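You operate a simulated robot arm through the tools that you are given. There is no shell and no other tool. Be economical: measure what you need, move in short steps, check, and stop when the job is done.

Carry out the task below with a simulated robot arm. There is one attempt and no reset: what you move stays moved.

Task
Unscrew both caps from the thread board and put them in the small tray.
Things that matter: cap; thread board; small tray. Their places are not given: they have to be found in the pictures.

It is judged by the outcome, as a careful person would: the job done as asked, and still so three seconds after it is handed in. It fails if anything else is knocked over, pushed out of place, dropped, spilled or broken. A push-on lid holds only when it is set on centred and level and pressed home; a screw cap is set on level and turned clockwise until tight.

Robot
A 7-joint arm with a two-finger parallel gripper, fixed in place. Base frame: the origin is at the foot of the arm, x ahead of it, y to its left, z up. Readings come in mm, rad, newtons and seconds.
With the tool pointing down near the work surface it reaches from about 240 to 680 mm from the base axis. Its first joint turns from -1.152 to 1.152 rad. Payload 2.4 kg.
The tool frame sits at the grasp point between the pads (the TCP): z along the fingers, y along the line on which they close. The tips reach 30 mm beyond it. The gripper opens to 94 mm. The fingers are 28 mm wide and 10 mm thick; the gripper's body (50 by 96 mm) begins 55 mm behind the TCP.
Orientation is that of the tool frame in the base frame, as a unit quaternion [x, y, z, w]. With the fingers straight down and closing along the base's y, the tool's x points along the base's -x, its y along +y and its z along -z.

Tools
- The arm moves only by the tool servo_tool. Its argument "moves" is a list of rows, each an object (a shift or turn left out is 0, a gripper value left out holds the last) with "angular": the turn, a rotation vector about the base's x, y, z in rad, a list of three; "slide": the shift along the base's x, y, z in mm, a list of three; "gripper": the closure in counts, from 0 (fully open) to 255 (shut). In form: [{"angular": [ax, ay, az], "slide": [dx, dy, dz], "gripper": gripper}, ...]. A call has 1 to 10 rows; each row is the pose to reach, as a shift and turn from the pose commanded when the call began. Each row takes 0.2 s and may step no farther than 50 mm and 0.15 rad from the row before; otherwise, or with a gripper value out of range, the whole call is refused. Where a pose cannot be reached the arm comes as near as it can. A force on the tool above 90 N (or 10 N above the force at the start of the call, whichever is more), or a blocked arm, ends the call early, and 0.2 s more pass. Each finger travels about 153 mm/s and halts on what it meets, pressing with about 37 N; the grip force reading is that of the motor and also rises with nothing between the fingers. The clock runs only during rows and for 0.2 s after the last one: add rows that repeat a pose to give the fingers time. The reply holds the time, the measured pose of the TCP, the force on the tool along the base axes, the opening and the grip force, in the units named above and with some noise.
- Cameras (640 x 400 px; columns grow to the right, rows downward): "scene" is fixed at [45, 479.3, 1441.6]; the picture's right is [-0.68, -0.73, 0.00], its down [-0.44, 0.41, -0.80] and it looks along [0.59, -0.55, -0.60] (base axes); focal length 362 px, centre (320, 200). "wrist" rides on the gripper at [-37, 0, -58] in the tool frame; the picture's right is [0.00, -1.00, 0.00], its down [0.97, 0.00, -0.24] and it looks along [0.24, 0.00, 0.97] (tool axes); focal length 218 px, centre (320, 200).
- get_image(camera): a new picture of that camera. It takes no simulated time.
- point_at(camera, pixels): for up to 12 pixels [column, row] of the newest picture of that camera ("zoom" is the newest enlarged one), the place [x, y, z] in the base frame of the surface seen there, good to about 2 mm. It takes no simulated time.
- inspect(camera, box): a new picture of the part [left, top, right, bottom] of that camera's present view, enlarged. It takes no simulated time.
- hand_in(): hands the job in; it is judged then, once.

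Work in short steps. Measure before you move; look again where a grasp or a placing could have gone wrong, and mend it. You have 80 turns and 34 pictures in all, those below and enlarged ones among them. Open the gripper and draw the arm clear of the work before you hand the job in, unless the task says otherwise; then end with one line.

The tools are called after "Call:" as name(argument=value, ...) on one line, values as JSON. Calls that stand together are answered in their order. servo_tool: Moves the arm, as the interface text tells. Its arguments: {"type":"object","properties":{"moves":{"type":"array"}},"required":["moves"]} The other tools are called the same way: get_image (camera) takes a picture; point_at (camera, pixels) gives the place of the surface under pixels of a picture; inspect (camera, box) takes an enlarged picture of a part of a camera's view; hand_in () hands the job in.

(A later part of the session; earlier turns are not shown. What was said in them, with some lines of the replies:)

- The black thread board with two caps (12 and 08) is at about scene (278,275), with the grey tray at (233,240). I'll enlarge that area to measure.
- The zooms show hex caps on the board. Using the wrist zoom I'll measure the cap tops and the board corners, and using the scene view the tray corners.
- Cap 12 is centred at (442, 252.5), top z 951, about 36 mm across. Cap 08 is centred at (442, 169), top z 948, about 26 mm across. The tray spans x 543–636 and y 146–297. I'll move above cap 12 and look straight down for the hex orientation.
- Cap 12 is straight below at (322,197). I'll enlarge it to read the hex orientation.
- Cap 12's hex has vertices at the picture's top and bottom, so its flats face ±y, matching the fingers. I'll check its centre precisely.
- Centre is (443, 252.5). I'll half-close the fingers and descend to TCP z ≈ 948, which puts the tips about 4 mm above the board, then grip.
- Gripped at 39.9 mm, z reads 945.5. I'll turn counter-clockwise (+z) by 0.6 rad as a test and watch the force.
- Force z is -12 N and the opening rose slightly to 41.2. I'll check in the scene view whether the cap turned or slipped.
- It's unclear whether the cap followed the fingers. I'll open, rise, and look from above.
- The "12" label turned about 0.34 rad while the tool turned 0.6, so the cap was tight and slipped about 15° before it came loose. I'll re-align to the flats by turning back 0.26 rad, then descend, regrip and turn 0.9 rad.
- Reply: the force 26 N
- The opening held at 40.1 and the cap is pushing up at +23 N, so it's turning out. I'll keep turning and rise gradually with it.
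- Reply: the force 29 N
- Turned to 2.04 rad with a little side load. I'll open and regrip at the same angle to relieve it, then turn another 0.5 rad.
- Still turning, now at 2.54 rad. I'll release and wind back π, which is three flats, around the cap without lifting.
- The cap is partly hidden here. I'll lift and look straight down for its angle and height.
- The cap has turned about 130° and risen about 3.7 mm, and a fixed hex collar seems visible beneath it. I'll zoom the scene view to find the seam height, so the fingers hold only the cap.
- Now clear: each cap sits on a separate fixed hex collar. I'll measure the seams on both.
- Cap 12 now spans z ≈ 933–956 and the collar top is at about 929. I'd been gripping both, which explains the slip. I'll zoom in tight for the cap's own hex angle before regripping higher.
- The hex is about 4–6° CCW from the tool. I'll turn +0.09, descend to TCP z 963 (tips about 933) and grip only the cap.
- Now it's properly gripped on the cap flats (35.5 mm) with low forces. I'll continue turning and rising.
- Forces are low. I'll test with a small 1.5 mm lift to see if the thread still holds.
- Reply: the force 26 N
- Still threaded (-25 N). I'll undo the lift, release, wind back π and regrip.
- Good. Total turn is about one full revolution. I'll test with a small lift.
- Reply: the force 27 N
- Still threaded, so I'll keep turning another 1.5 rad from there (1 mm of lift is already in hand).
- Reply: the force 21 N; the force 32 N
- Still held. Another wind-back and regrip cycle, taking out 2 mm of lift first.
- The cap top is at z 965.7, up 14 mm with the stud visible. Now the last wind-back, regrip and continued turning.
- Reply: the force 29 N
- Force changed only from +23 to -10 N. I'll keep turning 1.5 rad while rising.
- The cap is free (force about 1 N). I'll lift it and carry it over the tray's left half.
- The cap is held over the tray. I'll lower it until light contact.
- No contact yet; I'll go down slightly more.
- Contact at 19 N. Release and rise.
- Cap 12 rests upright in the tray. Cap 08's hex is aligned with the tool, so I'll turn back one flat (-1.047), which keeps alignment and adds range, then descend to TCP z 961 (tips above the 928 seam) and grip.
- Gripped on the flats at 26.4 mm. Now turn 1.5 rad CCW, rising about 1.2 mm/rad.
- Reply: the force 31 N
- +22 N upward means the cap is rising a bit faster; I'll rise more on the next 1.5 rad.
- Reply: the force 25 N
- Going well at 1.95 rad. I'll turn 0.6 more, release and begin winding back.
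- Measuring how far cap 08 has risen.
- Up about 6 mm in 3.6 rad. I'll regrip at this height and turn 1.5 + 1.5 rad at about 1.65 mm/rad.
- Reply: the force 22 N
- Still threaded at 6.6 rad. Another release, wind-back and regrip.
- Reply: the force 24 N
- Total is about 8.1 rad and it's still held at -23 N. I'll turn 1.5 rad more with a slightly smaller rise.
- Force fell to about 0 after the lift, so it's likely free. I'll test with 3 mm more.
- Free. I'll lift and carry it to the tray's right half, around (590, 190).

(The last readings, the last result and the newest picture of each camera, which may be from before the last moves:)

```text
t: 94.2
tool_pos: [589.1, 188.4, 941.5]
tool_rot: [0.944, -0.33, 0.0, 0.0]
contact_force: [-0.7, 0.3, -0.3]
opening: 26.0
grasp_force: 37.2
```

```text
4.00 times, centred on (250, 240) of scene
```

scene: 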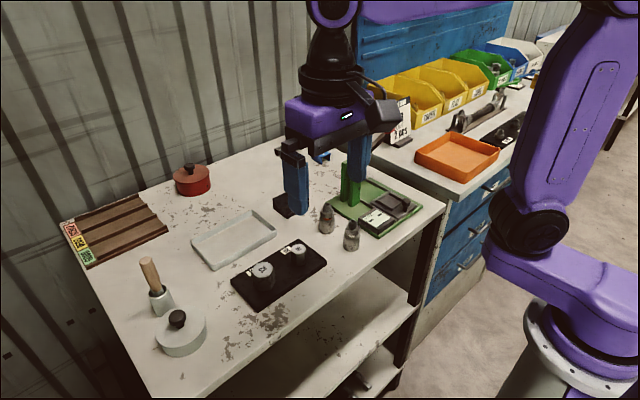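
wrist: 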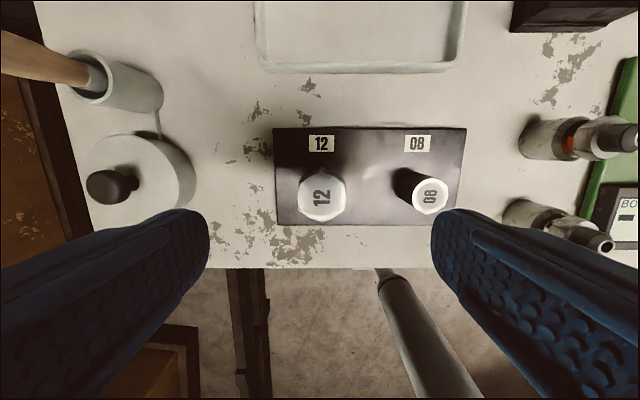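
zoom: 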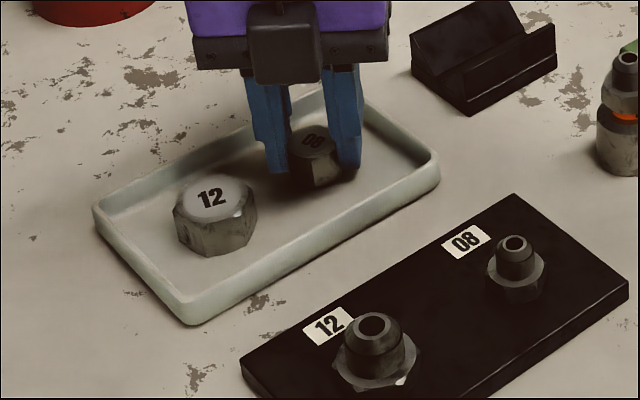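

Cap 08 is over the tray, clear of cap 12. I'll lower it in small steps to contact.

Call:
servo_tool(moves=[{"slide": [0, 0, -3]}, {"slide": [0, 0, -5]}, {"slide": [0, 0, -6]}, {"slide": [0, 0, -6]}])

Call:
servo_tool(moves=[{"slide": [0, 0, -1]}, {"slide": [0, 0, -1.7]}, {"slide": [0, 0, -1.7]}])

```text
t: 95.2
tool_pos: [589.9, 187.8, 937.8]
tool_rot: [0.944, -0.331, 0.002, -0.001]
contact_force: [-6.5, -4.0, 30.8]
opening: 26.8
grasp_force: 36.7
```

```text
t: 96.0
tool_pos: [589.9, 188.2, 935.8]
tool_rot: [0.944, -0.33, 0.001, 0.0]
contact_force: [-5.2, -8.3, 30.1]
opening: 26.4
grasp_force: 36.8
```

The cap is on the tray floor. I'll raise slightly to unload, open narrowly, rise and draw back.

Call:
servo_tool(moves=[{"slide": [0, 0, 1.5]}, {"slide": [0, 0, 1.5], "gripper": 145}, {"slide": [0, 0, 1.5]}, {"slide": [0, 0, 1.5]}, {"slide": [0, 0, 30]}, {"slide": [0, 0, 75]}, {"slide": [0, 0, 120]}, {"slide": [-40, 0, 140]}, {"slide": [-80, 0, 150]}, {"slide": [-120, 0, 160]}])

Call:
servo_tool(moves=[{"slide": [-40, 0, 20], "gripper": 0}, {"slide": [-80, 0, 40]}, {"slide": [-120, 0, 60]}, {"slide": [-120, 0, 60]}])

Call:
get_image(camera="scene")

Call:
inspect(camera="scene", box=[170, 190, 330, 290])

```text
t: 98.2
tool_pos: [468.6, 191.5, 1093.8]
tool_rot: [0.944, -0.33, 0.001, 0.0]
contact_force: [-0.2, -0.8, -0.2]
opening: 40.6
grasp_force: 0.0
```

```text
t: 99.2
tool_pos: [349.8, 192.6, 1154.7]
tool_rot: [0.944, -0.329, -0.001, 0.0]
contact_force: [0.2, 0.8, -0.1]
opening: 93.7
grasp_force: 0.1
```

```text
13 pictures are left
```

scene: 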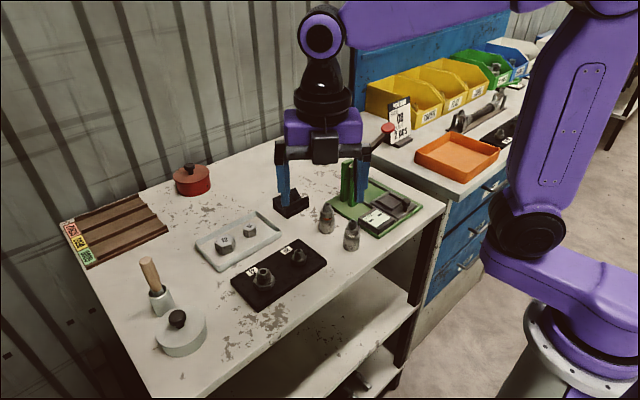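

```text
4.00 times, centred on (250, 240) of scene
```

zoom: 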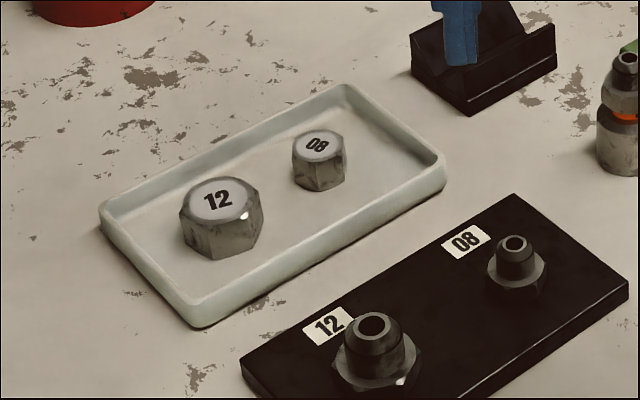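

Both caps sit upright in the tray, the studs are bare, the board hasn't moved, and the arm is clear with the gripper open. The tray shifted only a millimetre or two when I pressed cap 08 down. Handing in.

Call:
hand_in()

```text
The job is handed in.
```

Both caps, 12 and 08, are unscrewed and standing upright in the small tray; the job is handed in, but no verdict came back.
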